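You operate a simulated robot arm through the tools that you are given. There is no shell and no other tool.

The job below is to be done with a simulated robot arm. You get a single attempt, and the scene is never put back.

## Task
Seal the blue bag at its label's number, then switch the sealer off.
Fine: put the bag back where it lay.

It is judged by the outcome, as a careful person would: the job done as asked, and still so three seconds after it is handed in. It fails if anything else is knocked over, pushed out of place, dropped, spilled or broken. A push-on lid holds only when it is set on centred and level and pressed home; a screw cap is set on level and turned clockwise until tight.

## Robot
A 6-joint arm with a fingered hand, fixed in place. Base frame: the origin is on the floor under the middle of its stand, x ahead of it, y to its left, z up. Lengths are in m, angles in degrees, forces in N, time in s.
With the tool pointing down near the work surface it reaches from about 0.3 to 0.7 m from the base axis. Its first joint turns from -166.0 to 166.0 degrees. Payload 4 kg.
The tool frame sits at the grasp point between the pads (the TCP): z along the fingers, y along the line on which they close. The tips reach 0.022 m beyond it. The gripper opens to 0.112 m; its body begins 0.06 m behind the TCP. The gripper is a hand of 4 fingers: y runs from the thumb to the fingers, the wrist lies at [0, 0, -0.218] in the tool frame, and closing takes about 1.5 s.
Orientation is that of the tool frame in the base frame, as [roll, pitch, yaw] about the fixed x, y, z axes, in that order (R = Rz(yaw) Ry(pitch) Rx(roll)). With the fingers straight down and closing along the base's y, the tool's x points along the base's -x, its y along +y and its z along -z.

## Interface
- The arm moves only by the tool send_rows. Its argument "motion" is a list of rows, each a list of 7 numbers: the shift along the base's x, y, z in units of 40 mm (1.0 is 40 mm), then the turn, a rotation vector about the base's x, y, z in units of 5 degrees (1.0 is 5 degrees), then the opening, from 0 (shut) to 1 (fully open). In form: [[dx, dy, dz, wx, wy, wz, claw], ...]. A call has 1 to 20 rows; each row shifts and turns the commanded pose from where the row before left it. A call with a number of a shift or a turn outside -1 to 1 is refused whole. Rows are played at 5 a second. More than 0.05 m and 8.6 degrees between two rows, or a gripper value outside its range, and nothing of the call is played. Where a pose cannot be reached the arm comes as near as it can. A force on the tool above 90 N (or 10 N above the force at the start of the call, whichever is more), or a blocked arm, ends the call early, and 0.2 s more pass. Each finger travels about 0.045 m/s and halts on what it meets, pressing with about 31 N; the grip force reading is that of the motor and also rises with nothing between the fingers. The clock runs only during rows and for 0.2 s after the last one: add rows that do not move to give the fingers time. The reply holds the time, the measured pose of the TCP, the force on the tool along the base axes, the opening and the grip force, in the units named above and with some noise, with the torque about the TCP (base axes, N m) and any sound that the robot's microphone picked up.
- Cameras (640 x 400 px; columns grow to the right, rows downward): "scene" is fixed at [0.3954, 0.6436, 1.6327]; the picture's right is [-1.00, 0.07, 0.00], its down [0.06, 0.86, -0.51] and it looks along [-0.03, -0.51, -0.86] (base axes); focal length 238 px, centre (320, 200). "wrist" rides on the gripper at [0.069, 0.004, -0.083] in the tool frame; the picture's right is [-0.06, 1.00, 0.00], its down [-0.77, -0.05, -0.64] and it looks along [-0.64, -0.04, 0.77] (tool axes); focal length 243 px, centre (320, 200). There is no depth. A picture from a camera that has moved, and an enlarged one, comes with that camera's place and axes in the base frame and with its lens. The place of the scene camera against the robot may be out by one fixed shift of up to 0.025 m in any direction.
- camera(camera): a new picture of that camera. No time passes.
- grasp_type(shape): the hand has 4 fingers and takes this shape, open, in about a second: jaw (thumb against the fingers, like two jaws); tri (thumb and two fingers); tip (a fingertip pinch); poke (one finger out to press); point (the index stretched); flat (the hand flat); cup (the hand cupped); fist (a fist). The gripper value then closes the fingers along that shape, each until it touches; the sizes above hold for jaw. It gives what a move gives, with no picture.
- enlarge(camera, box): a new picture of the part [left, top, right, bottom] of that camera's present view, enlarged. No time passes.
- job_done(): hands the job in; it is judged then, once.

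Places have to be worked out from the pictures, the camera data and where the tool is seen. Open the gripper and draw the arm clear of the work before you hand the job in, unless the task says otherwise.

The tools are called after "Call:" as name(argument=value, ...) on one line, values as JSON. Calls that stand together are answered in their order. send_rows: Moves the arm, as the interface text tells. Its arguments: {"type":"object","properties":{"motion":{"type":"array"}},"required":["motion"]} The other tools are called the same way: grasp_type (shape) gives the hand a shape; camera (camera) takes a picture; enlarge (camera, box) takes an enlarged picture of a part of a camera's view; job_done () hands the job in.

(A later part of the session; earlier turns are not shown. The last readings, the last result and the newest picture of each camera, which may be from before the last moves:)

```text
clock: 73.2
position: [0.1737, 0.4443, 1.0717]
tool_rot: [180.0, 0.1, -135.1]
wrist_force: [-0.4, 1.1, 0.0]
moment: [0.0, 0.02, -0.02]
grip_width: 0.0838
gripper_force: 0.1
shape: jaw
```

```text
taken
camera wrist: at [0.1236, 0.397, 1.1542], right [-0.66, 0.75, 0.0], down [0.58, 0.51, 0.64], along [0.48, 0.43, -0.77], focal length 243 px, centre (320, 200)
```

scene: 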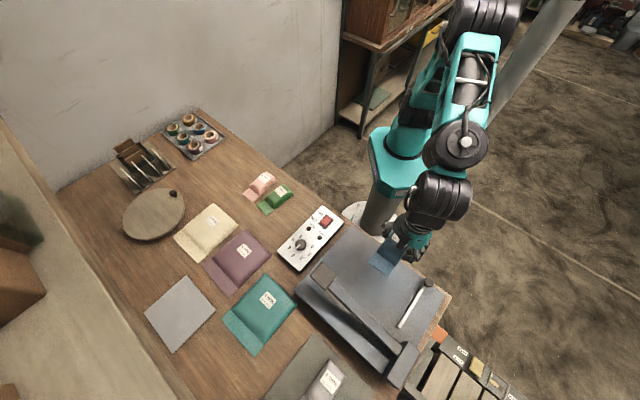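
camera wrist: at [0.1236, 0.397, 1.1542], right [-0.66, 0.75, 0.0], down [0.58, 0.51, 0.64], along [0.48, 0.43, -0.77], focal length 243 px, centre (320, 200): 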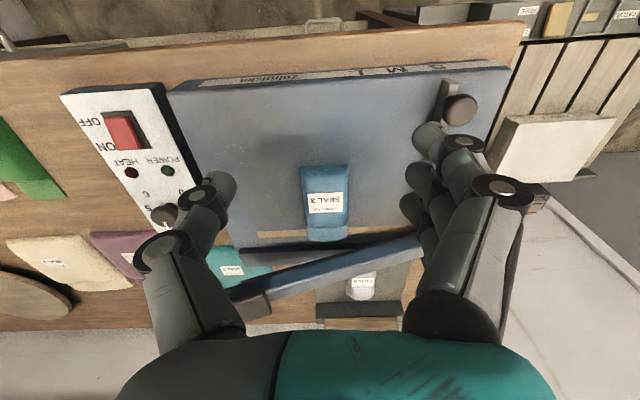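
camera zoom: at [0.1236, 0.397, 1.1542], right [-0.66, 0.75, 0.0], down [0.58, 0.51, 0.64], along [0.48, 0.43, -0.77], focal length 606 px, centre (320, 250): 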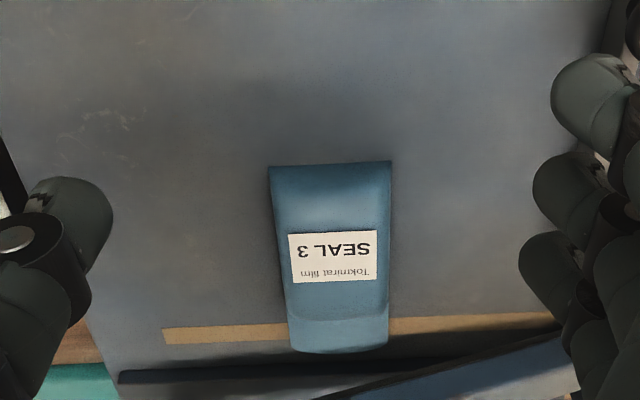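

The strip is now well centred in the mouth (about 10 mm each side). Next, power: I change the hand to the poke shape here in free space and look where the fingertip is.

Call:
grasp_type(shape="poke")

Call:
camera(camera="wrist")

Call:
enlarge(camera="scene", box=[360, 180, 460, 280])

```text
clock: 74.1
position: [0.175, 0.4461, 1.0722]
tool_rot: [179.8, 0.2, -135.1]
wrist_force: [-0.2, -0.7, 0.3]
moment: [0.02, 0.02, 0.01]
grip_width: 0.0
gripper_force: 0.1
shape: poke
```

```text
taken
camera wrist: at [0.1237, 0.3971, 1.1539], right [-0.66, 0.75, 0.0], down [0.58, 0.51, 0.64], along [0.48, 0.43, -0.77], focal length 243 px, centre (320, 200)
```

wrist: 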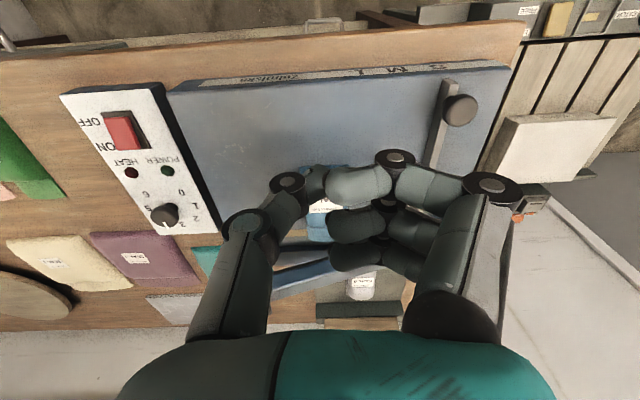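

```text
4.00 times, centred on (410, 230) of scene
camera zoom: at [0.3954, 0.6436, 1.6327], right [-1.0, 0.07, 0.0], down [0.06, 0.86, -0.51], along [-0.03, -0.51, -0.86], focal length 953 px, centre (-40, 80)
```

zoom: 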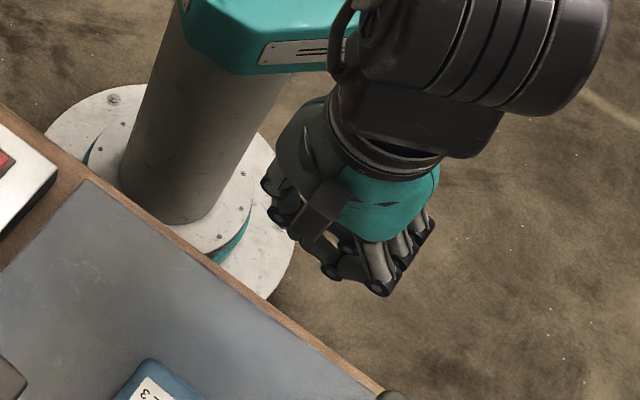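

The picture shows the fingers bunched inward; I let a moment pass with the gripper value at 1 to see the settled poke shape.

Call:
send_rows(motion=[[0, 0, 0, 0, 0, 0, 1], [0, 0, 0, 0, 0, 0, 1], [0, 0, 0, 0, 0, 0, 1], [0, 0, 0, 0, 0, 0, 1], [0, 0, 0, 0, 0, 0, 1]])

Call:
camera(camera="wrist")

Call:
enlarge(camera="wrist", box=[220, 130, 540, 330])

```text
clock: 75.3
position: [0.1766, 0.4456, 1.0721]
tool_rot: [179.9, 0.1, -134.9]
wrist_force: [0.2, -0.5, 0.6]
moment: [0.0, 0.02, 0.02]
grip_width: 0.0
gripper_force: 0.0
shape: poke
```

```text
taken
camera wrist: at [0.1237, 0.3971, 1.1539], right [-0.66, 0.75, 0.0], down [0.58, 0.51, 0.64], along [0.48, 0.43, -0.77], focal length 243 px, centre (320, 200)
```

wrist: 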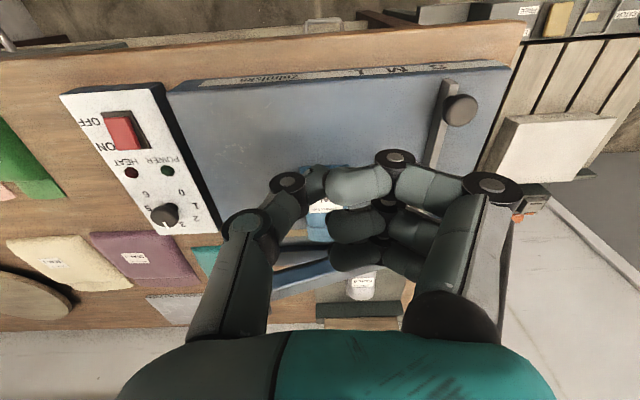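

```text
2.00 times, centred on (380, 230) of wrist
camera zoom: at [0.1237, 0.3971, 1.1539], right [-0.66, 0.75, 0.0], down [0.58, 0.51, 0.64], along [0.48, 0.43, -0.77], focal length 485 px, centre (200, 140)
```

zoom: 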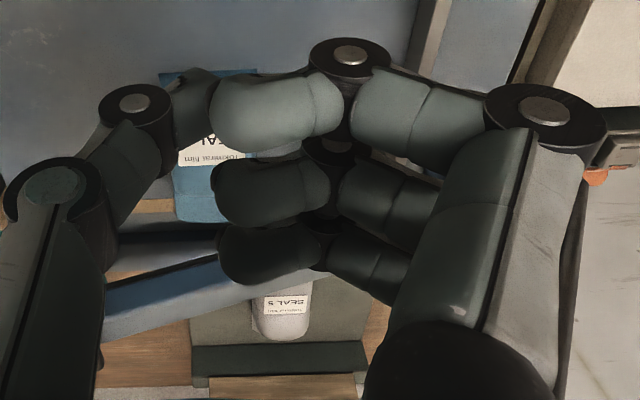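

This poke shape is a bunched one. I try "point" to see if the index finger stretches straight down.

Call:
grasp_type(shape="point")

Call:
camera(camera="wrist")

Call:
enlarge(camera="wrist", box=[220, 110, 540, 310])

Call:
enlarge(camera="scene", box=[360, 180, 460, 280])

```text
clock: 76.2
position: [0.1747, 0.4448, 1.0723]
tool_rot: [180.0, 0.2, -134.9]
wrist_force: [-0.5, 0.7, -1.0]
moment: [-0.01, 0.0, 0.02]
grip_width: 0.106
gripper_force: 0.0
shape: point
```

```text
taken
camera wrist: at [0.1237, 0.3971, 1.1539], right [-0.66, 0.75, 0.0], down [0.58, 0.51, 0.64], along [0.48, 0.43, -0.77], focal length 243 px, centre (320, 200)
```

wrist: 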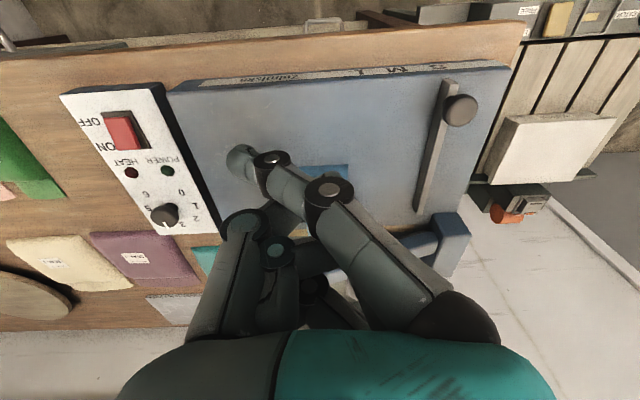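

```text
2.00 times, centred on (380, 210) of wrist
camera zoom: at [0.1237, 0.3971, 1.1539], right [-0.66, 0.75, 0.0], down [0.58, 0.51, 0.64], along [0.48, 0.43, -0.77], focal length 485 px, centre (200, 180)
```

zoom: 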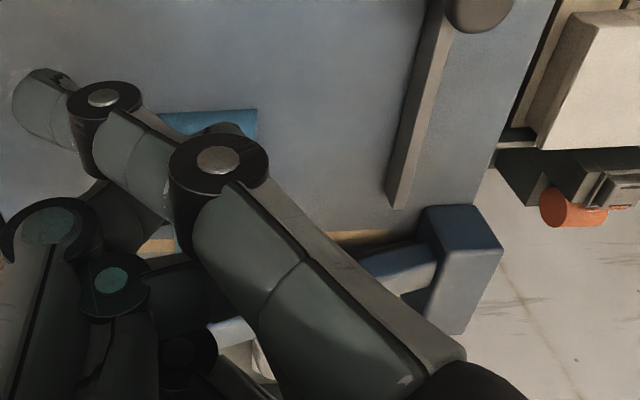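

```text
4.00 times, centred on (410, 230) of scene
camera zoom: at [0.3954, 0.6436, 1.6327], right [-1.0, 0.07, 0.0], down [0.06, 0.86, -0.51], along [-0.03, -0.51, -0.86], focal length 953 px, centre (-40, 80)
```

zoom: 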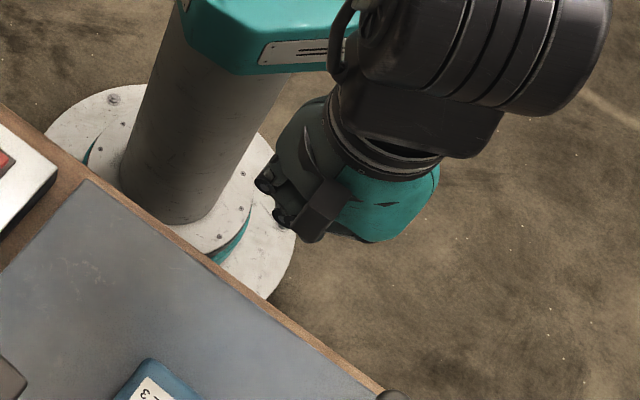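

The index may still be uncurling from the previous shape. I wait another second with the value at 1 and look again.

Call:
send_rows(motion=[[0, 0, 0, 0, 0, 0, 1], [0, 0, 0, 0, 0, 0, 1], [0, 0, 0, 0, 0, 0, 1], [0, 0, 0, 0, 0, 0, 1], [0, 0, 0, 0, 0, 0, 1], [0, 0, 0, 0, 0, 0, 1]])

Call:
camera(camera="wrist")

```text
clock: 77.6
position: [0.175, 0.4437, 1.0711]
tool_rot: [179.9, 0.1, -134.9]
wrist_force: [0.1, 1.1, -0.4]
moment: [0.02, 0.0, 0.0]
grip_width: 0.1059
gripper_force: 0.2
shape: point
```

```text
taken
camera wrist: at [0.1237, 0.3971, 1.1539], right [-0.66, 0.75, 0.0], down [0.58, 0.51, 0.64], along [0.48, 0.43, -0.77], focal length 243 px, centre (320, 200)
```

wrist: 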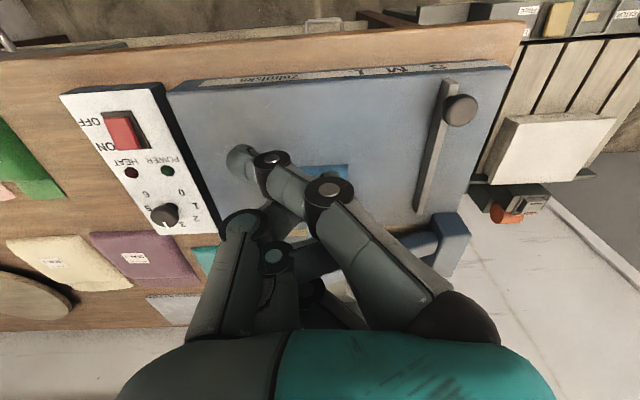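

Settled: the index's distal pad is the lowest point, about 28 mm toward −y and 18 mm toward +x from the TCP. I enlarge the switch to locate it precisely.

Call:
enlarge(camera="wrist", box=[60, 80, 200, 180])

Call:
enlarge(camera="scene", box=[290, 195, 360, 250])

```text
4.00 times, centred on (130, 130) of wrist
camera zoom: at [0.1237, 0.3971, 1.1539], right [-0.66, 0.75, 0.0], down [0.58, 0.51, 0.64], along [0.48, 0.43, -0.77], focal length 970 px, centre (1080, 480)
```

zoom: 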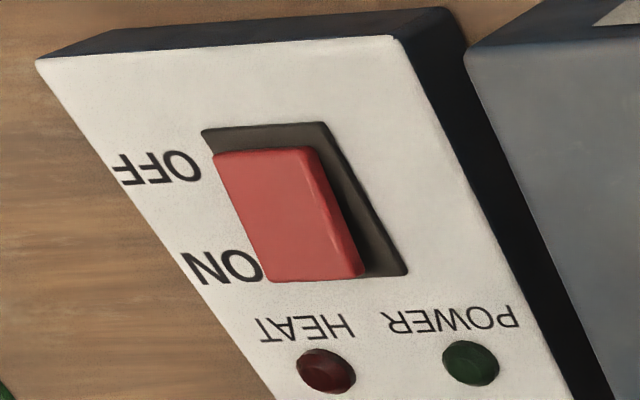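

```text
7.27 times, centred on (325, 222) of scene
camera zoom: at [0.3954, 0.6436, 1.6327], right [-1.0, 0.07, 0.0], down [0.06, 0.86, -0.51], along [-0.03, -0.51, -0.86], focal length 1733 px, centre (284, 36)
```

zoom: 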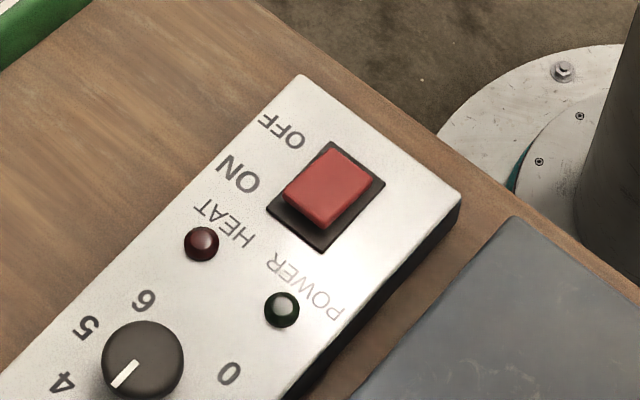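

The rocker's ON end is the raised one, at e1≈0.484, e2≈−0.037. I position the index pad above it and come down to a hover to check the alignment.

Call:
send_rows(motion=[[0.5175, -0.265, 0, 0, 0, 0, 1], [0.5175, -0.265, 0, 0, 0, 0, 1], [0.5175, -0.265, 0, 0, 0, 0, 1], [0.5175, -0.265, 0, 0, 0, 0, 1], [0.5175, -0.265, 0, 0, 0, 0, 1], [0.5175, -0.265, 0, 0, 0, 0, 1], [0.5175, -0.265, 0, 0, 0, 0, 1], [0.5175, -0.265, 0, 0, 0, 0, 1], [0.5175, -0.265, 0, 0, 0, 0, 1], [0, 0, -0.8, 0, 0, 0, 1], [0, 0, -0.8, 0, 0, 0, 1], [0, 0, -0.8, 0, 0, 0, 1], [0, 0, -0.5, 0, 0, 0, 1], [0, 0, 0, 0, 0, 0, 1]])

Call:
camera(camera="wrist")

Call:
enlarge(camera="scene", box=[270, 180, 370, 280])

```text
clock: 80.6
position: [0.361, 0.349, 0.9559]
tool_rot: [179.9, 0.1, -135.0]
wrist_force: [-0.3, 0.2, 0.7]
moment: [0.01, -0.02, -0.02]
grip_width: 0.1059
gripper_force: 0.0
shape: point
```

```text
taken
camera wrist: at [0.3104, 0.3013, 1.0383], right [-0.66, 0.75, 0.0], down [0.57, 0.51, 0.64], along [0.48, 0.43, -0.77], focal length 243 px, centre (320, 200)
```

wrist: 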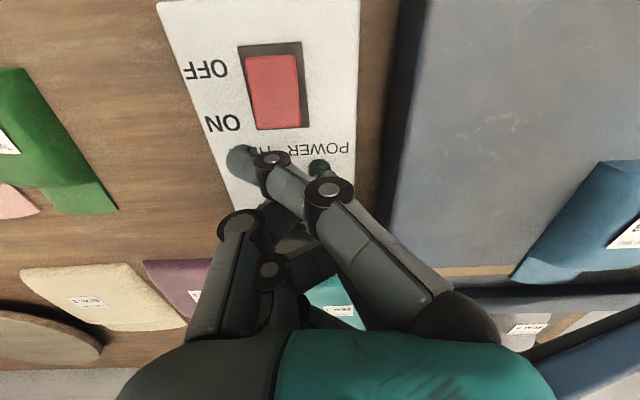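

```text
4.00 times, centred on (320, 230) of scene
camera zoom: at [0.3954, 0.6436, 1.6327], right [-1.0, 0.07, 0.0], down [0.06, 0.86, -0.51], along [-0.03, -0.51, -0.86], focal length 953 px, centre (320, 80)
```

zoom: 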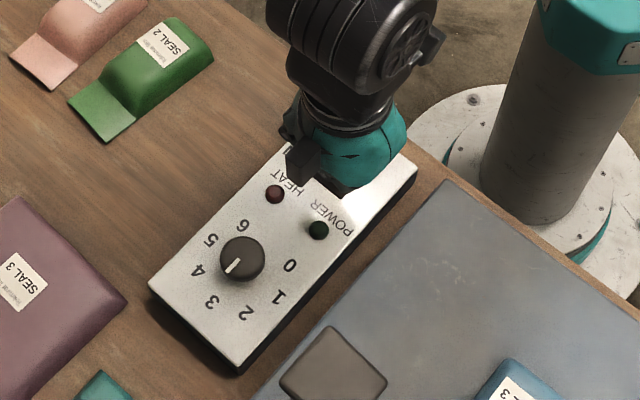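

The index pad is lined up with the ON end by my numbers (centre e1≈0.484, e2≈−0.035). I lower in small steps, watching the force.

Call:
send_rows(motion=[[0, 0, -0.4, 0, 0, 0, 1], [0, 0, -0.35, 0, 0, 0, 1], [0, 0, 0, 0, 0, 0, 1]])

Call:
camera(camera="wrist")

```text
clock: 81.4
position: [0.3615, 0.3479, 0.9259]
tool_rot: [179.8, 0.1, -134.9]
wrist_force: [0.3, 0.7, 0.6]
moment: [0.01, 0.01, 0.01]
grip_width: 0.1059
gripper_force: 0.1
shape: point
```

```text
taken
camera wrist: at [0.311, 0.3013, 1.0079], right [-0.66, 0.75, 0.0], down [0.58, 0.51, 0.64], along [0.48, 0.43, -0.77], focal length 243 px, centre (320, 200)
```

wrist: 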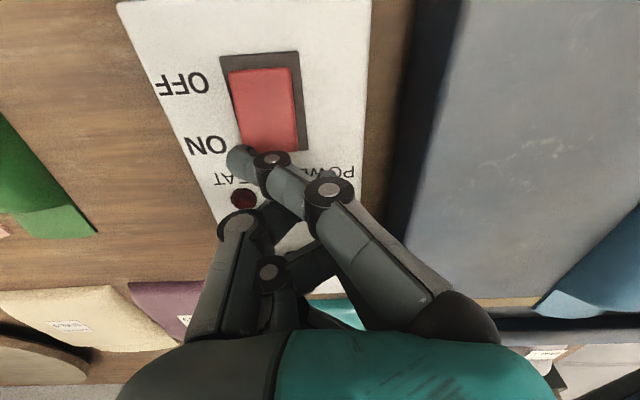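

I enlarge to check the fingertip's relation to the rocker before pressing.

Call:
enlarge(camera="wrist", box=[190, 40, 370, 220])

Call:
enlarge(camera="scene", box=[300, 180, 370, 250])

```text
2.22 times, centred on (280, 130) of wrist
camera zoom: at [0.311, 0.3013, 1.0079], right [-0.66, 0.75, 0.0], down [0.58, 0.51, 0.64], along [0.48, 0.43, -0.77], focal length 539 px, centre (409, 356)
```

zoom: 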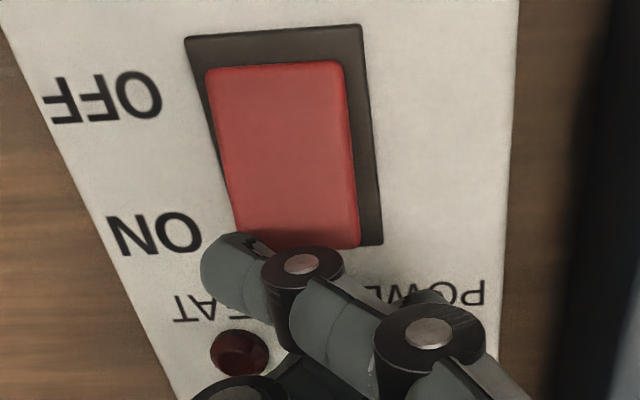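

```text
5.71 times, centred on (335, 215) of scene
camera zoom: at [0.3954, 0.6436, 1.6327], right [-1.0, 0.07, 0.0], down [0.06, 0.86, -0.51], along [-0.03, -0.51, -0.86], focal length 1362 px, centre (234, 114)
```

zoom: 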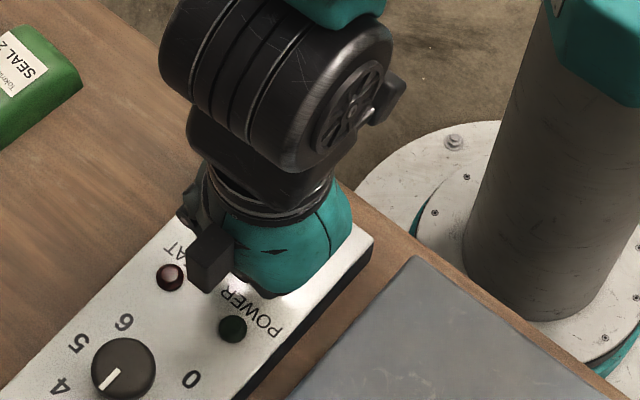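

Alignment looks right. Pressing down in 3 mm steps.

Call:
send_rows(motion=[[0, 0, -0.1, 0, 0, 0, 1], [0, 0, -0.08, 0, 0, 0, 1], [0, 0, -0.08, 0, 0, 0, 1]])

```text
clock: 82.2
position: [0.3621, 0.3485, 0.9152]
tool_rot: [179.8, 0.1, -135.0]
wrist_force: [0.3, 0.1, 0.3]
moment: [-0.03, -0.04, 0.06]
grip_width: 0.1061
gripper_force: 0.0
shape: point
```

No contact yet at z 0.915; continuing down in small steps.

Call:
send_rows(motion=[[0, 0, -0.07, 0, 0, 0, 1], [0, 0, -0.07, 0, 0, 0, 1], [0, 0, 0, 0, 0, 0, 1]])

Call:
enlarge(camera="wrist", box=[190, 40, 370, 220])

```text
clock: 83.0
position: [0.3618, 0.35, 0.9095]
tool_rot: [179.9, 0.2, -134.8]
wrist_force: [0.8, 1.6, 3.6]
moment: [-0.18, -0.05, 0.03]
grip_width: 0.1059
gripper_force: 0.0
shape: point
```

```text
2.22 times, centred on (280, 130) of wrist
camera zoom: at [0.3102, 0.3017, 0.9921], right [-0.66, 0.75, 0.0], down [0.57, 0.51, 0.64], along [0.48, 0.43, -0.77], focal length 539 px, centre (409, 356)
```

zoom: 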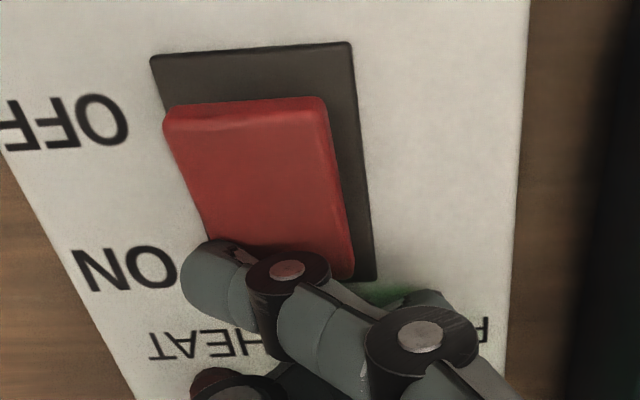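

The rocker has tipped over (its OFF end is now raised) and there's a green glow at the POWER lamp. I lift off and confirm.

Call:
send_rows(motion=[[0, 0, 0.3, 0, 0, 0, 1], [0, 0, 0.7, 0, 0, 0, 1], [0, 0, 0.8, 0, 0, 0, 1], [0, 0, 0.8, 0, 0, 0, 1], [0, 0, 0.8, 0, 0, 0, 1], [0, 0, 0, 0, 0, 0, 1]])

Call:
camera(camera="wrist")

Call:
enlarge(camera="scene", box=[270, 190, 370, 290])

```text
clock: 84.4
position: [0.3621, 0.3494, 1.0463]
tool_rot: [179.9, 0.1, -135.0]
wrist_force: [0.0, -0.1, 0.3]
moment: [-0.01, 0.04, 0.01]
grip_width: 0.1056
gripper_force: 0.1
shape: point
```

```text
taken
camera wrist: at [0.3106, 0.3015, 1.1288], right [-0.66, 0.75, 0.0], down [0.58, 0.51, 0.64], along [0.48, 0.43, -0.77], focal length 243 px, centre (320, 200)
```

wrist: 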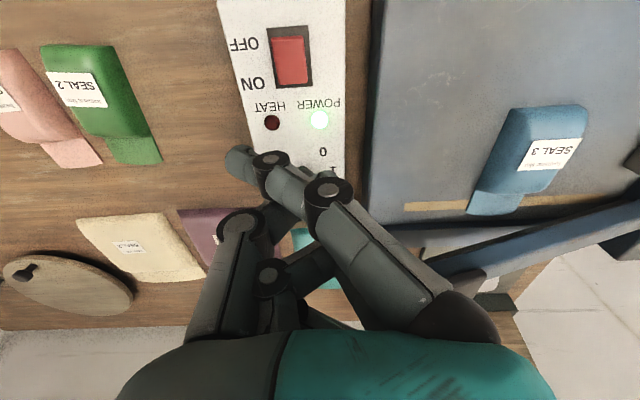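

```text
4.00 times, centred on (320, 240) of scene
camera zoom: at [0.3954, 0.6436, 1.6327], right [-1.0, 0.07, 0.0], down [0.06, 0.86, -0.51], along [-0.03, -0.51, -0.86], focal length 953 px, centre (320, 40)
```

zoom: 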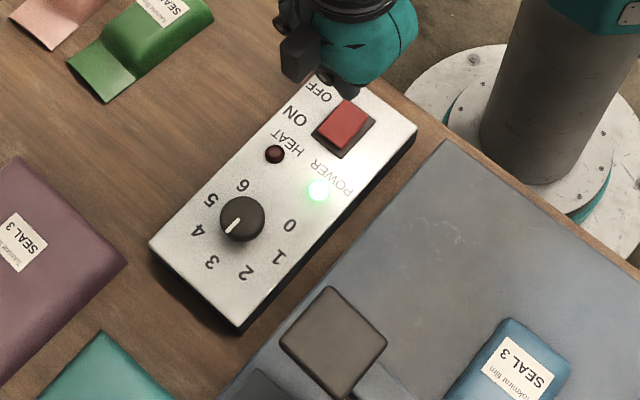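

POWER is lit, the dial reads 3. For pressing the sealing arm I change to a fist and look at its shape.

Call:
grasp_type(shape="fist")

Call:
camera(camera="wrist")

Call:
enlarge(camera="scene", box=[290, 140, 390, 240])

```text
clock: 85.3
position: [0.3628, 0.3502, 1.046]
tool_rot: [179.9, 0.1, -135.0]
wrist_force: [-0.1, 0.3, 0.1]
moment: [0.01, 0.0, 0.0]
grip_width: 0.0
gripper_force: 0.1
shape: fist
```

```text
taken
camera wrist: at [0.3107, 0.3016, 1.1284], right [-0.66, 0.75, 0.0], down [0.58, 0.51, 0.64], along [0.48, 0.43, -0.77], focal length 243 px, centre (320, 200)
```

wrist: 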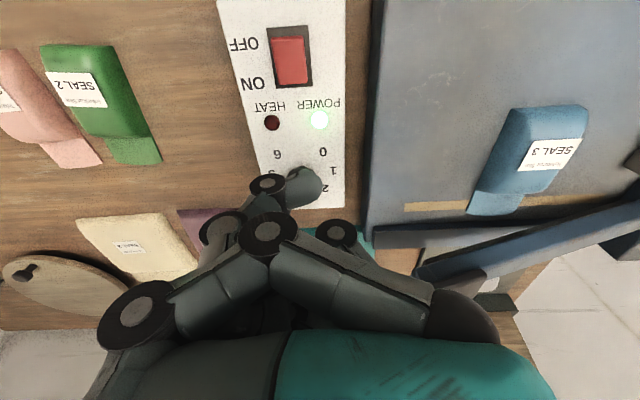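

```text
4.00 times, centred on (340, 190) of scene
camera zoom: at [0.3954, 0.6436, 1.6327], right [-1.0, 0.07, 0.0], down [0.06, 0.86, -0.51], along [-0.03, -0.51, -0.86], focal length 953 px, centre (240, 240)
```

zoom: 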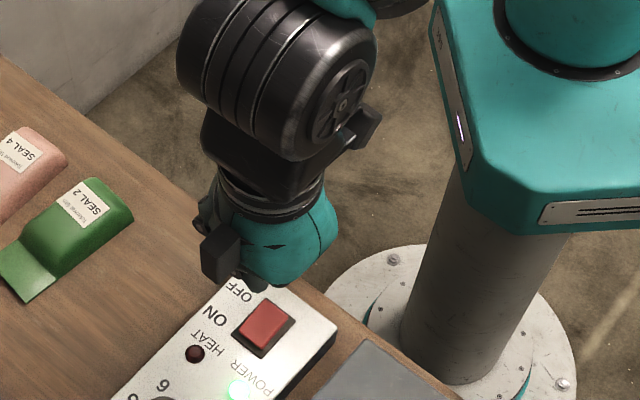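

In the fist the thumb hangs lowest, which isn't good for pressing. A closed jaw (all fingertips together) gives a firm beak at the TCP; I switch to that.

Call:
grasp_type(shape="jaw")

Call:
send_rows(motion=[[0, 0, 0.5, 0, 0, 0, 0.7], [0, 0, 0.5, 0, 0, 0, 0.4], [0, 0, 0.5, 0, 0, 0, 0.1], [0, 0, 0, 0, 0, 0, 0], [0, 0, 0, 0, 0, 0, 0], [0, 0, 0, 0, 0, 0, 0], [0, 0, 0, 0, 0, 0, 0], [0, 0, 0, 0, 0, 0, 0], [0, 0, 0, 0, 0, 0, 0]])

Call:
camera(camera="wrist")

```text
clock: 86.2
position: [0.3623, 0.3487, 1.0465]
tool_rot: [179.9, 0.0, -135.1]
wrist_force: [-1.1, -0.2, 0.6]
moment: [0.0, -0.04, -0.01]
grip_width: 0.112
gripper_force: 0.1
shape: jaw
```

```text
clock: 88.2
position: [0.3606, 0.3483, 1.107]
tool_rot: [179.9, 0.1, -135.0]
wrist_force: [-0.1, -0.2, 0.2]
moment: [0.03, -0.03, -0.01]
grip_width: 0.0001
gripper_force: 31.2
shape: jaw
```

```text
taken
camera wrist: at [0.3099, 0.3011, 1.1882], right [-0.66, 0.75, 0.0], down [0.58, 0.51, 0.64], along [0.48, 0.43, -0.77], focal length 243 px, centre (320, 200)
```

wrist: 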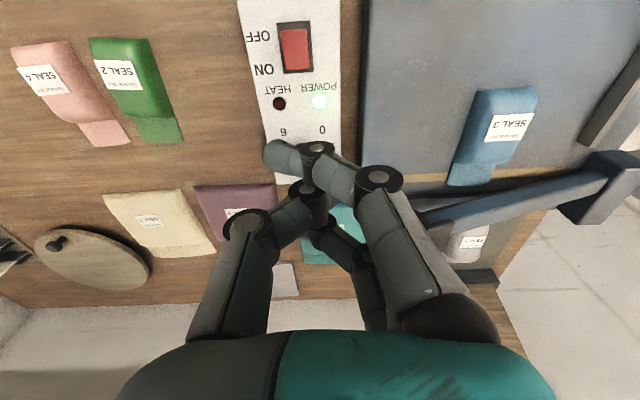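

The closed fingers make a blunt pressing end about 19 mm below the TCP. The pad is at e1≈0.634, e2≈0.095, top z≈1.02. I move above it.

Call:
send_rows(motion=[[0.092, 0.8465, 0, 0, 0, 0, 0], [0.092, 0.8465, 0, 0, 0, 0, 0], [0.092, 0.8465, 0, 0, 0, 0, 0], [0.092, 0.8465, 0, 0, 0, 0, 0], [0.092, 0.8465, 0, 0, 0, 0, 0], [0, 0, -0.6, 0, 0, 0, 0], [0, 0, -0.5, 0, 0, 0, 0], [0, 0, 0, 0, 0, 0, 0]])

Call:
camera(camera="wrist")

Call:
enlarge(camera="scene", box=[270, 200, 430, 380])

```text
clock: 90.0
position: [0.38, 0.5183, 1.0605]
tool_rot: [179.9, 0.1, -134.8]
wrist_force: [0.0, -0.8, 0.2]
moment: [0.01, 0.01, 0.0]
grip_width: 0.0001
gripper_force: 31.0
shape: jaw
```

```text
taken
camera wrist: at [0.3288, 0.4709, 1.1438], right [-0.66, 0.75, 0.0], down [0.57, 0.51, 0.64], along [0.48, 0.43, -0.77], focal length 243 px, centre (320, 200)
```

wrist: 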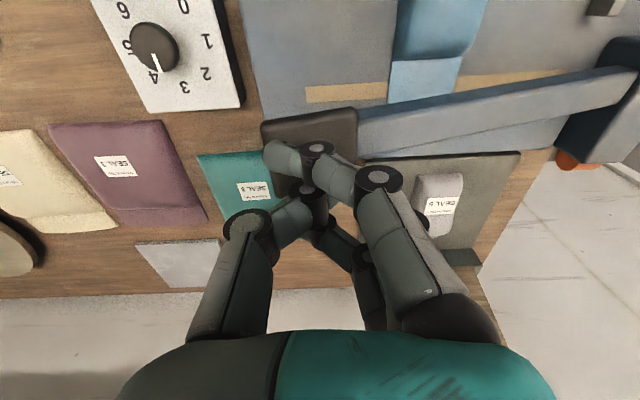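

```text
2.22 times, centred on (350, 290) of scene
camera zoom: at [0.3954, 0.6436, 1.6327], right [-1.0, 0.07, 0.0], down [0.06, 0.86, -0.51], along [-0.03, -0.51, -0.86], focal length 530 px, centre (253, 0)
```

zoom: 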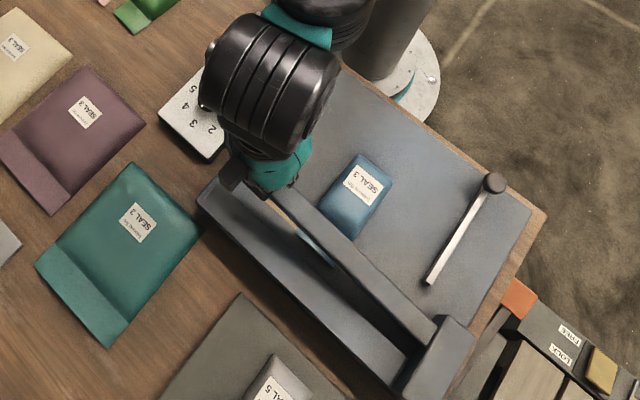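

Before pressing I double-check the dial from this closer viewpoint.

Call:
enlarge(camera="wrist", box=[100, 0, 260, 110])

```text
3.64 times, centred on (180, 55) of wrist
camera zoom: at [0.3288, 0.4709, 1.1438], right [-0.66, 0.75, 0.0], down [0.57, 0.51, 0.64], along [0.48, 0.43, -0.77], focal length 882 px, centre (829, 727)
```

zoom: 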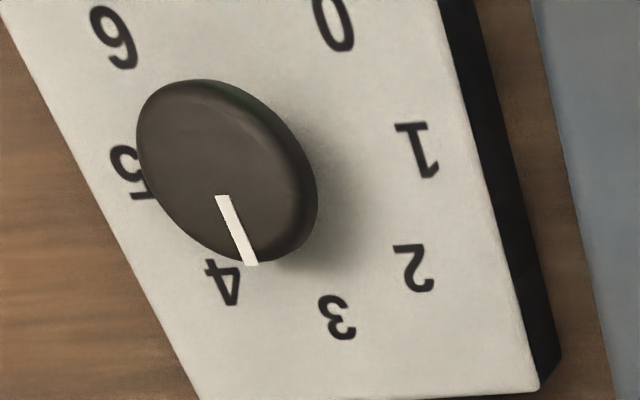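

The mark points straight at 3. Now I press the pad down gradually, following its slight arc, and watch force and sound.

Call:
send_rows(motion=[[0, 0, -0.25, 0, 0, 0, 0], [0, 0, -0.25, 0, 0, 0, 0], [0.01, -0.01, -0.2, 0, 0, 0, 0], [0.01, -0.01, -0.2, 0, 0, 0, 0]])

```text
clock: 91.0
position: [0.3802, 0.5176, 1.0253]
tool_rot: [179.9, 0.1, -135.0]
wrist_force: [0.9, -1.8, 4.1]
moment: [-0.02, 0.0, 0.04]
grip_width: 0.0
gripper_force: 31.1
shape: jaw
```

Light contact (4 N) as the arm starts to move. Continuing down.

Call:
send_rows(motion=[[0.016, -0.016, -0.15, 0, 0, 0, 0], [0.016, -0.016, -0.15, 0, 0, 0, 0], [0.016, -0.016, -0.15, 0, 0, 0, 0], [0.016, -0.016, -0.15, 0, 0, 0, 0]])

Call:
camera(camera="wrist")

```text
clock: 92.0
position: [0.3834, 0.5157, 1.001]
tool_rot: [179.9, 0.1, -135.0]
wrist_force: [1.3, -2.6, 5.9]
moment: [-0.04, 0.02, -0.01]
grip_width: 0.0002
gripper_force: 31.2
shape: jaw
```

```text
taken
camera wrist: at [0.3321, 0.4676, 1.0839], right [-0.66, 0.75, 0.0], down [0.57, 0.51, 0.64], along [0.48, 0.43, -0.77], focal length 243 px, centre (320, 200)
```

wrist: 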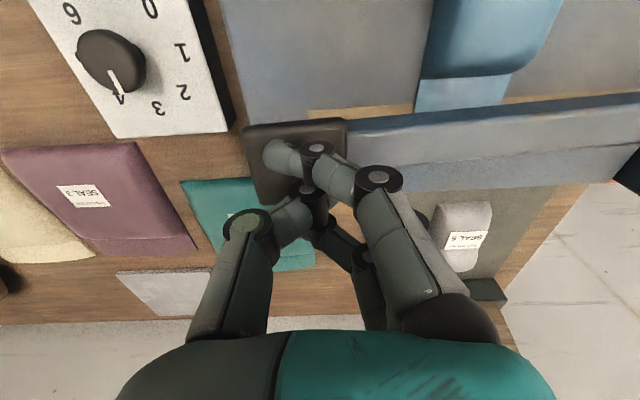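

The arm follows. Continuing down.

Call:
send_rows(motion=[[0.016, -0.016, -0.15, 0, 0, 0, 0], [0.016, -0.016, -0.15, 0, 0, 0, 0], [0.014, -0.014, -0.15, 0, 0, 0, 0], [0.012, -0.012, -0.15, 0, 0, 0, 0]])

Call:
camera(camera="wrist")

```text
clock: 93.0
position: [0.3858, 0.5135, 0.9801]
tool_rot: [180.0, 0.3, -134.9]
wrist_force: [-1.2, -3.1, 15.8]
moment: [0.06, 0.19, 0.03]
grip_width: 0.0
gripper_force: 31.3
shape: jaw
```

```text
taken
camera wrist: at [0.334, 0.4655, 1.0612], right [-0.66, 0.75, 0.0], down [0.57, 0.5, 0.65], along [0.48, 0.43, -0.76], focal length 243 px, centre (320, 200)
```

wrist: 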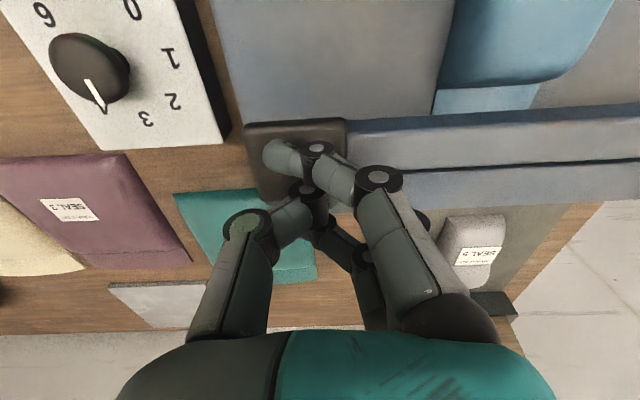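

Force jumped to 16 N — the arm seems to be closed on the strip. Checking the lamps.

Call:
enlarge(camera="scene", box=[270, 200, 430, 380])

Call:
enlarge(camera="scene", box=[280, 195, 350, 265])

```text
2.22 times, centred on (350, 290) of scene
camera zoom: at [0.3954, 0.6436, 1.6327], right [-1.0, 0.07, 0.0], down [0.06, 0.86, -0.51], along [-0.03, -0.51, -0.86], focal length 530 px, centre (253, 0)
```

zoom: 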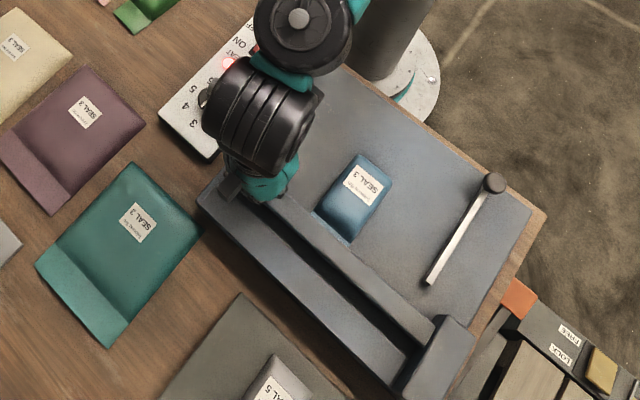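

```text
5.71 times, centred on (315, 230) of scene
camera zoom: at [0.3954, 0.6436, 1.6327], right [-1.0, 0.07, 0.0], down [0.06, 0.86, -0.51], along [-0.03, -0.51, -0.86], focal length 1362 px, centre (349, 29)
```

zoom: 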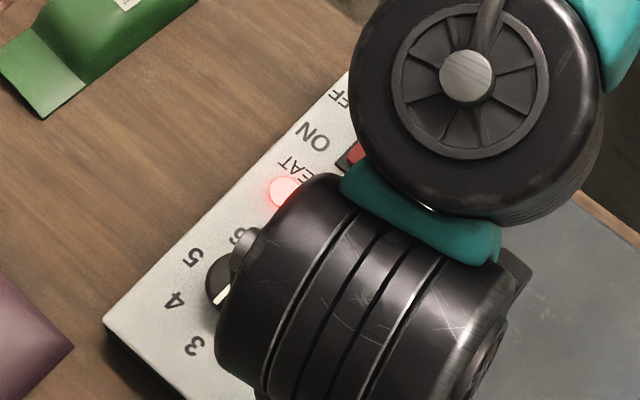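

The HEAT lamp is lit: it's sealing. I hold steady with slight extra pressure and watch for the lamp to go out.

Call:
send_rows(motion=[[0, 0, -0.04, 0, 0, 0, 0], [0, 0, 0, 0, 0, 0, 0], [0, 0, 0, 0, 0, 0, 0], [0, 0, 0, 0, 0, 0, 0]])

Call:
enlarge(camera="scene", box=[280, 195, 350, 265])

```text
clock: 94.0
position: [0.3853, 0.5121, 0.9766]
tool_rot: [180.0, 0.3, -134.9]
wrist_force: [-0.8, 1.9, 33.1]
moment: [0.26, 0.32, 0.0]
grip_width: 0.0004
gripper_force: 30.9
shape: jaw
```

```text
5.71 times, centred on (315, 230) of scene
camera zoom: at [0.3954, 0.6436, 1.6327], right [-1.0, 0.07, 0.0], down [0.06, 0.86, -0.51], along [-0.03, -0.51, -0.86], focal length 1362 px, centre (349, 29)
```

zoom: 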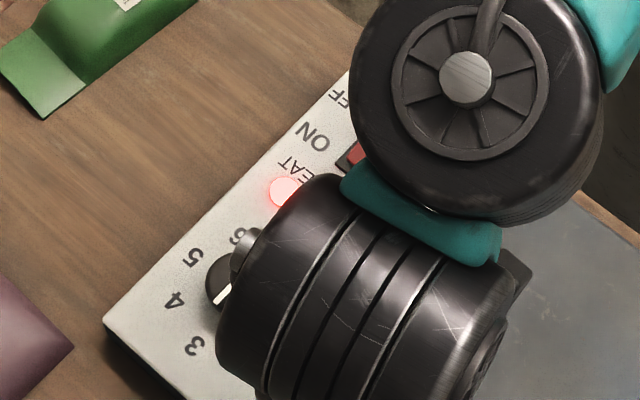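

Force is 33 N and the lamp is still lit. I keep holding.

Call:
send_rows(motion=[[0, 0, 0, 0, 0, 0, 0], [0, 0, 0, 0, 0, 0, 0], [0, 0, 0, 0, 0, 0, 0]])

Call:
enlarge(camera="scene", box=[280, 195, 350, 265])

```text
clock: 94.8
position: [0.3855, 0.5125, 0.9771]
tool_rot: [179.9, 0.2, -135.0]
wrist_force: [1.9, 4.8, 32.1]
moment: [0.34, 0.24, -0.03]
grip_width: 0.0
gripper_force: 30.6
shape: jaw
```

```text
5.71 times, centred on (315, 230) of scene
camera zoom: at [0.3954, 0.6436, 1.6327], right [-1.0, 0.07, 0.0], down [0.06, 0.86, -0.51], along [-0.03, -0.51, -0.86], focal length 1362 px, centre (349, 29)
```

zoom: 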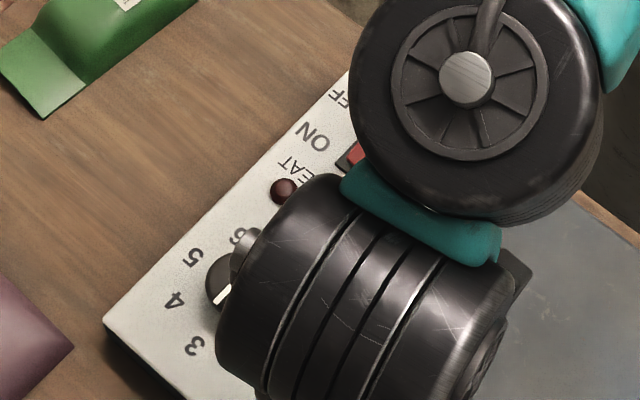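

The HEAT lamp has gone out, so the weld cycle is complete. I hold about a second for it to set, then let the arm rise gently with the hand.

Call:
send_rows(motion=[[0, 0, 0, 0, 0, 0, 0], [0, 0, 0, 0, 0, 0, 0], [0, 0, 0, 0, 0, 0, 0], [0, 0, 0, 0, 0, 0, 0], [0, 0, 0, 0, 0, 0, 0], [0, 0, 0.1, 0, 0, 0, 0], [-0.016, 0.016, 0.2, 0, 0, 0, 0], [-0.016, 0.016, 0.25, 0, 0, 0, 0], [-0.016, 0.016, 0.3, 0, 0, 0, 0], [-0.016, 0.016, 0.3, 0, 0, 0, 0], [-0.016, 0.016, 0.3, 0, 0, 0, 0], [0, 0, 0.4, 0, 0, 0, 0], [0, 0, 0.6, 0, 0, 0, 0], [0, 0, 0.6, 0, 0, 0, 0], [0, 0, 0, 0, 0, 0, 0]])

Call:
camera(camera="wrist")

Call:
camera(camera="scene")

```text
clock: 98.0
position: [0.3832, 0.5145, 1.0975]
tool_rot: [180.0, 0.1, -135.0]
wrist_force: [0.3, -0.4, -1.1]
moment: [0.02, -0.01, 0.0]
grip_width: 0.0
gripper_force: 31.4
shape: jaw
```

```text
taken
camera wrist: at [0.3316, 0.4678, 1.1806], right [-0.66, 0.75, 0.0], down [0.58, 0.51, 0.64], along [0.48, 0.43, -0.77], focal length 243 px, centre (320, 200)
```

wrist: 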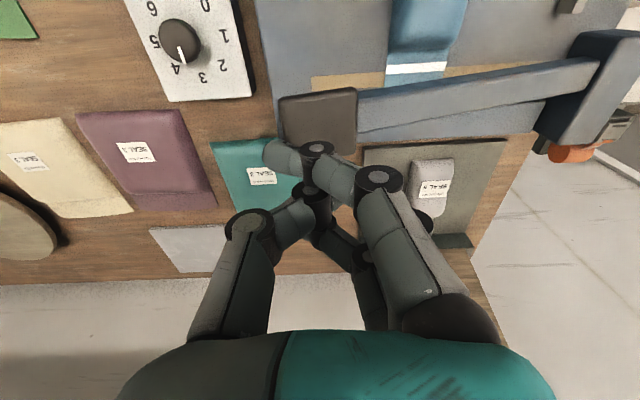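

```text
taken
```

scene: 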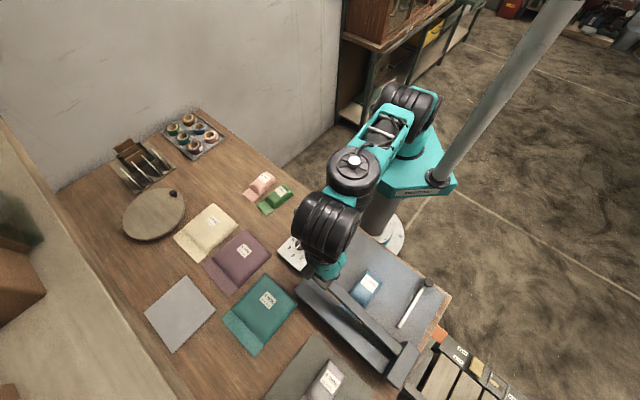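

A white weld line is visible across the mouth and the arm is back up. Next I switch the power off: move over the panel and take the point shape again.

Call:
send_rows(motion=[[-0.141, -0.651, 0, 0, 0, 0, 0.2], [-0.141, -0.651, 0, 0, 0, 0, 0.4], [-0.141, -0.651, 0, 0, 0, 0, 0.6], [-0.141, -0.651, 0, 0, 0, 0, 0.8], [-0.141, -0.651, 0, 0, 0, 0, 1], [-0.141, -0.651, 0, 0, 0, 0, 1], [-0.141, -0.651, 0, 0, 0, 0, 1], [0, 0, 0, 0, 0, 0, 1]])

Call:
grasp_type(shape="point")

Call:
send_rows(motion=[[0, 0, -0.5, 0, 0, 0, 1], [0, 0, -0.7, 0, 0, 0, 1], [0, 0, -0.7, 0, 0, 0, 1], [0, 0, -0.7, 0, 0, 0, 1], [0, 0, -0.7, 0, 0, 0, 1], [0, 0, -0.4, 0, 0, 0, 1], [0, 0, 0, 0, 0, 0, 1]])

Call:
camera(camera="wrist")

```text
clock: 99.8
position: [0.3431, 0.3336, 1.0978]
tool_rot: [179.9, 0.1, -134.9]
wrist_force: [0.3, 0.6, 0.4]
moment: [0.01, 0.02, -0.03]
grip_width: 0.1119
gripper_force: 0.1
shape: jaw
```

```text
clock: 100.7
position: [0.3431, 0.3328, 1.0974]
tool_rot: [179.9, 0.1, -135.0]
wrist_force: [-0.4, 0.5, 0.4]
moment: [0.0, -0.03, 0.0]
grip_width: 0.0
gripper_force: 0.1
shape: point
```

```text
clock: 102.3
position: [0.3441, 0.3346, 0.9497]
tool_rot: [180.0, 0.1, -134.9]
wrist_force: [0.1, 0.0, -0.5]
moment: [0.0, 0.04, 0.01]
grip_width: 0.0001
gripper_force: 0.1
shape: point
```

```text
taken
camera wrist: at [0.2923, 0.2863, 1.0317], right [-0.66, 0.75, 0.0], down [0.58, 0.51, 0.64], along [0.48, 0.43, -0.77], focal length 243 px, centre (320, 200)
```

wrist: 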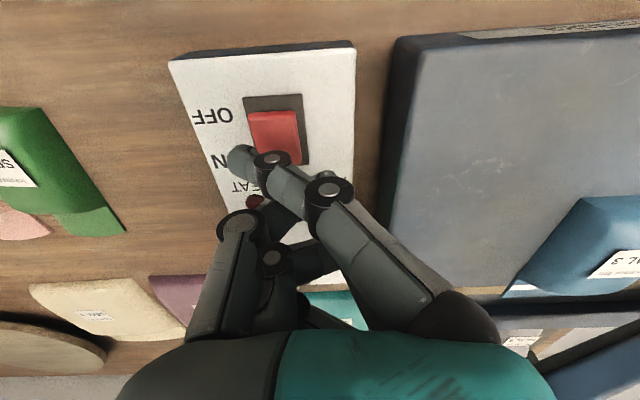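

Same finger shape as before; index pad over the OFF half (e1≈0.461). I shift 2 mm nearer and lower in steps.

Call:
send_rows(motion=[[-0.035, -0.035, -0.4, 0, 0, 0, 1], [0, 0, -0.3, 0, 0, 0, 1], [0, 0, -0.1, 0, 0, 0, 1], [0, 0, -0.08, 0, 0, 0, 1]])

Call:
enlarge(camera="wrist", box=[190, 40, 370, 220])

```text
clock: 103.3
position: [0.3418, 0.3324, 0.9148]
tool_rot: [179.9, 0.1, -134.9]
wrist_force: [0.0, -0.1, 0.5]
moment: [0.0, -0.03, -0.01]
grip_width: 0.1059
gripper_force: 0.0
shape: point
```

```text
2.22 times, centred on (280, 130) of wrist
camera zoom: at [0.2905, 0.2851, 0.9967], right [-0.66, 0.75, 0.0], down [0.57, 0.51, 0.64], along [0.48, 0.43, -0.77], focal length 539 px, centre (409, 356)
```

zoom: 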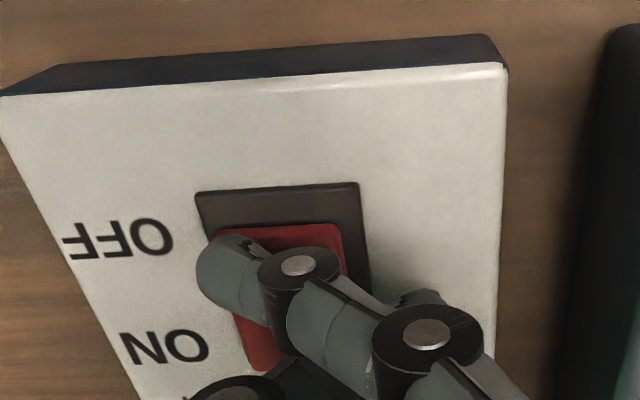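

The finger is right over the OFF half. Pressing the last few millimetres.

Call:
send_rows(motion=[[0, 0, -0.07, 0, 0, 0, 1], [0, 0, -0.07, 0, 0, 0, 1], [0, 0, 0, 0, 0, 0, 1]])

Call:
enlarge(camera="wrist", box=[190, 40, 370, 220])

```text
clock: 104.1
position: [0.3433, 0.3328, 0.9108]
tool_rot: [-180.0, 0.5, -135.1]
wrist_force: [9.8, -6.3, 52.0]
moment: [-0.66, -0.51, 0.06]
grip_width: 0.1058
gripper_force: 0.1
shape: point
```

```text
2.22 times, centred on (280, 130) of wrist
camera zoom: at [0.2919, 0.2851, 0.993], right [-0.66, 0.75, 0.0], down [0.57, 0.5, 0.65], along [0.49, 0.43, -0.76], focal length 539 px, centre (409, 356)
```

zoom: 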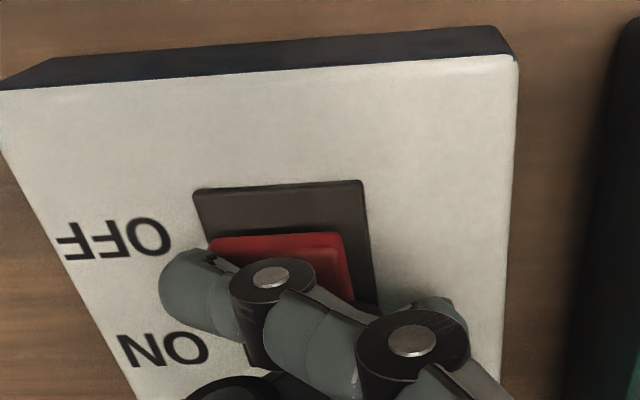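

52 N is far more than last time, and it isn't clear the rocker flipped. I lift right away and look.

Call:
send_rows(motion=[[0, 0, 0.3, 0, 0, 0, 1], [0, 0, 0.4, 0, 0, 0, 1], [0, 0, 0.6, 0, 0, 0, 1], [0, 0, 0.6, 0, 0, 0, 1], [0, 0, 0, 0, 0, 0, 1]])

Call:
camera(camera="wrist")

Call:
enlarge(camera="wrist", box=[200, 50, 340, 170])

```text
clock: 105.3
position: [0.3413, 0.3321, 0.9858]
tool_rot: [179.9, 0.1, -135.0]
wrist_force: [-0.4, 0.2, 0.5]
moment: [0.01, -0.01, -0.01]
grip_width: 0.106
gripper_force: 0.1
shape: point
```

```text
taken
camera wrist: at [0.2906, 0.2849, 1.0676], right [-0.66, 0.75, 0.0], down [0.58, 0.51, 0.64], along [0.48, 0.43, -0.77], focal length 243 px, centre (320, 200)
```

wrist: 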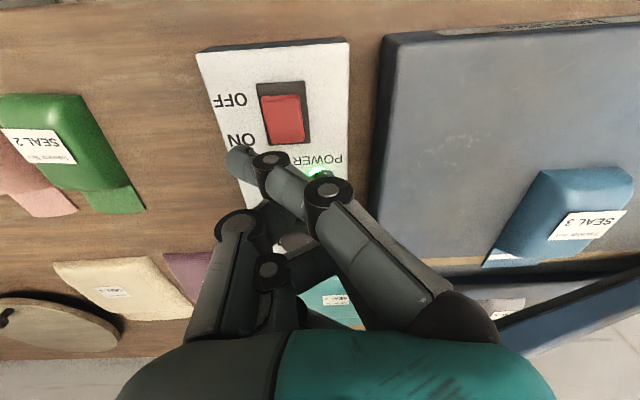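

```text
3.33 times, centred on (270, 110) of wrist
camera zoom: at [0.2906, 0.2849, 1.0676], right [-0.66, 0.75, 0.0], down [0.58, 0.51, 0.64], along [0.48, 0.43, -0.77], focal length 809 px, centre (487, 500)
```

zoom: 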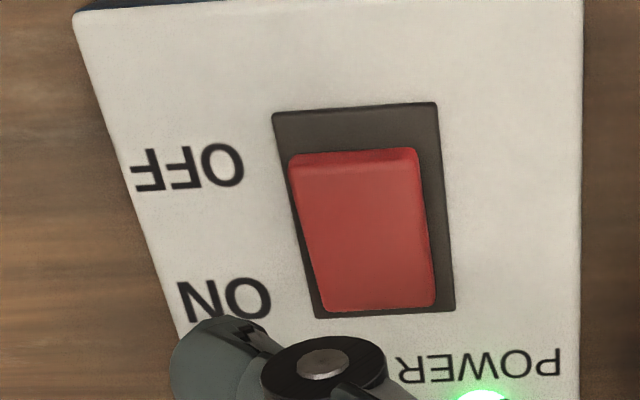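

The rocker is still ON (POWER glows), so that press landed across its pivot or something else touched. I look at the hand from the scene camera to see what hangs lowest.

Call:
enlarge(camera="scene", box=[300, 170, 370, 240])

Call:
enlarge(camera="wrist", box=[190, 130, 450, 330])

```text
5.71 times, centred on (335, 205) of scene
camera zoom: at [0.3954, 0.6436, 1.6327], right [-1.0, 0.07, 0.0], down [0.06, 0.86, -0.51], along [-0.03, -0.51, -0.86], focal length 1362 px, centre (234, 171)
```

zoom: 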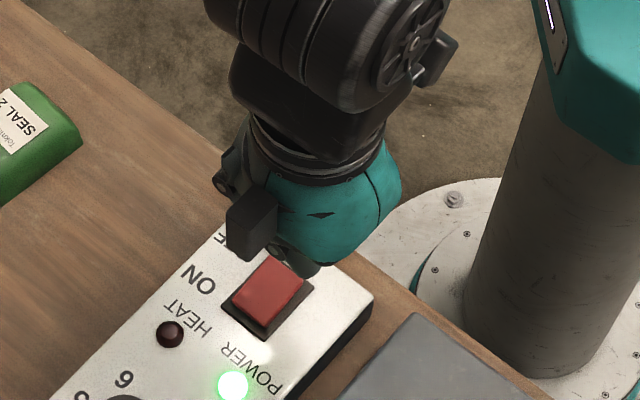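

```text
2.00 times, centred on (320, 230) of wrist
camera zoom: at [0.2906, 0.2849, 1.0676], right [-0.66, 0.75, 0.0], down [0.58, 0.51, 0.64], along [0.48, 0.43, -0.77], focal length 485 px, centre (320, 140)
```

zoom: 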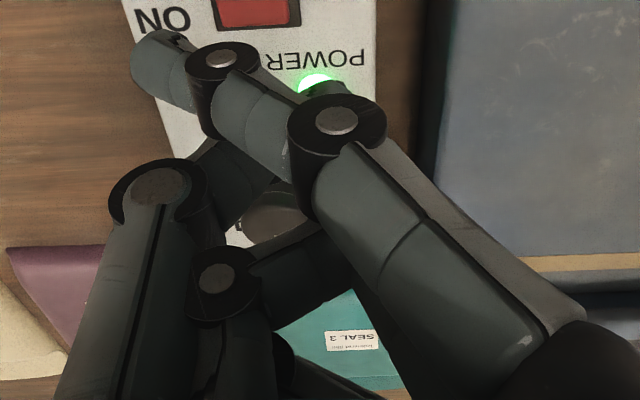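

I see it now: in this shape the thumb crosses under the index and is the lowest point (near x≈0, y≈−0.012), so it landed on the rocker's pivot. I'll use the thumb itself as the presser, moving so it sits over the OFF end (e1≈0.459, e2≈−0.035).

Call:
send_rows(motion=[[0.02, -0.56, 0, 0, 0, 0, 1], [0, 0, -0.6, 0, 0, 0, 1], [0, 0, -0.6, 0, 0, 0, 1], [0, 0, -0.2, 0, 0, 0, 1], [0, 0, 0, 0, 0, 0, 1]])

Call:
enlarge(camera="wrist", box=[200, 60, 400, 240])

```text
clock: 106.5
position: [0.3425, 0.3114, 0.9277]
tool_rot: [179.9, 0.1, -135.1]
wrist_force: [-0.1, 1.0, -0.3]
moment: [-0.05, -0.01, 0.03]
grip_width: 0.1059
gripper_force: 0.2
shape: point
```

```text
2.22 times, centred on (300, 150) of wrist
camera zoom: at [0.2915, 0.2626, 1.011], right [-0.66, 0.75, 0.0], down [0.58, 0.51, 0.64], along [0.48, 0.43, -0.77], focal length 539 px, centre (364, 311)
```

zoom: 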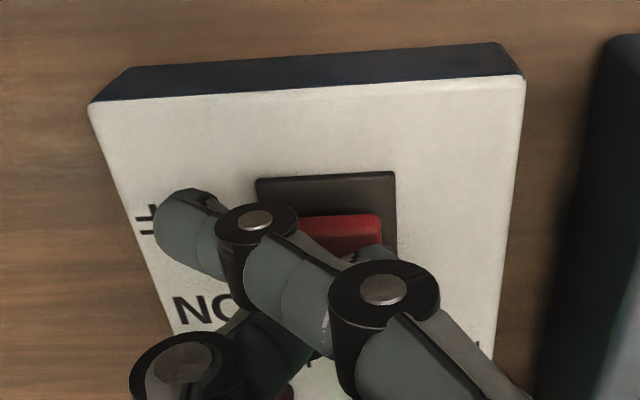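

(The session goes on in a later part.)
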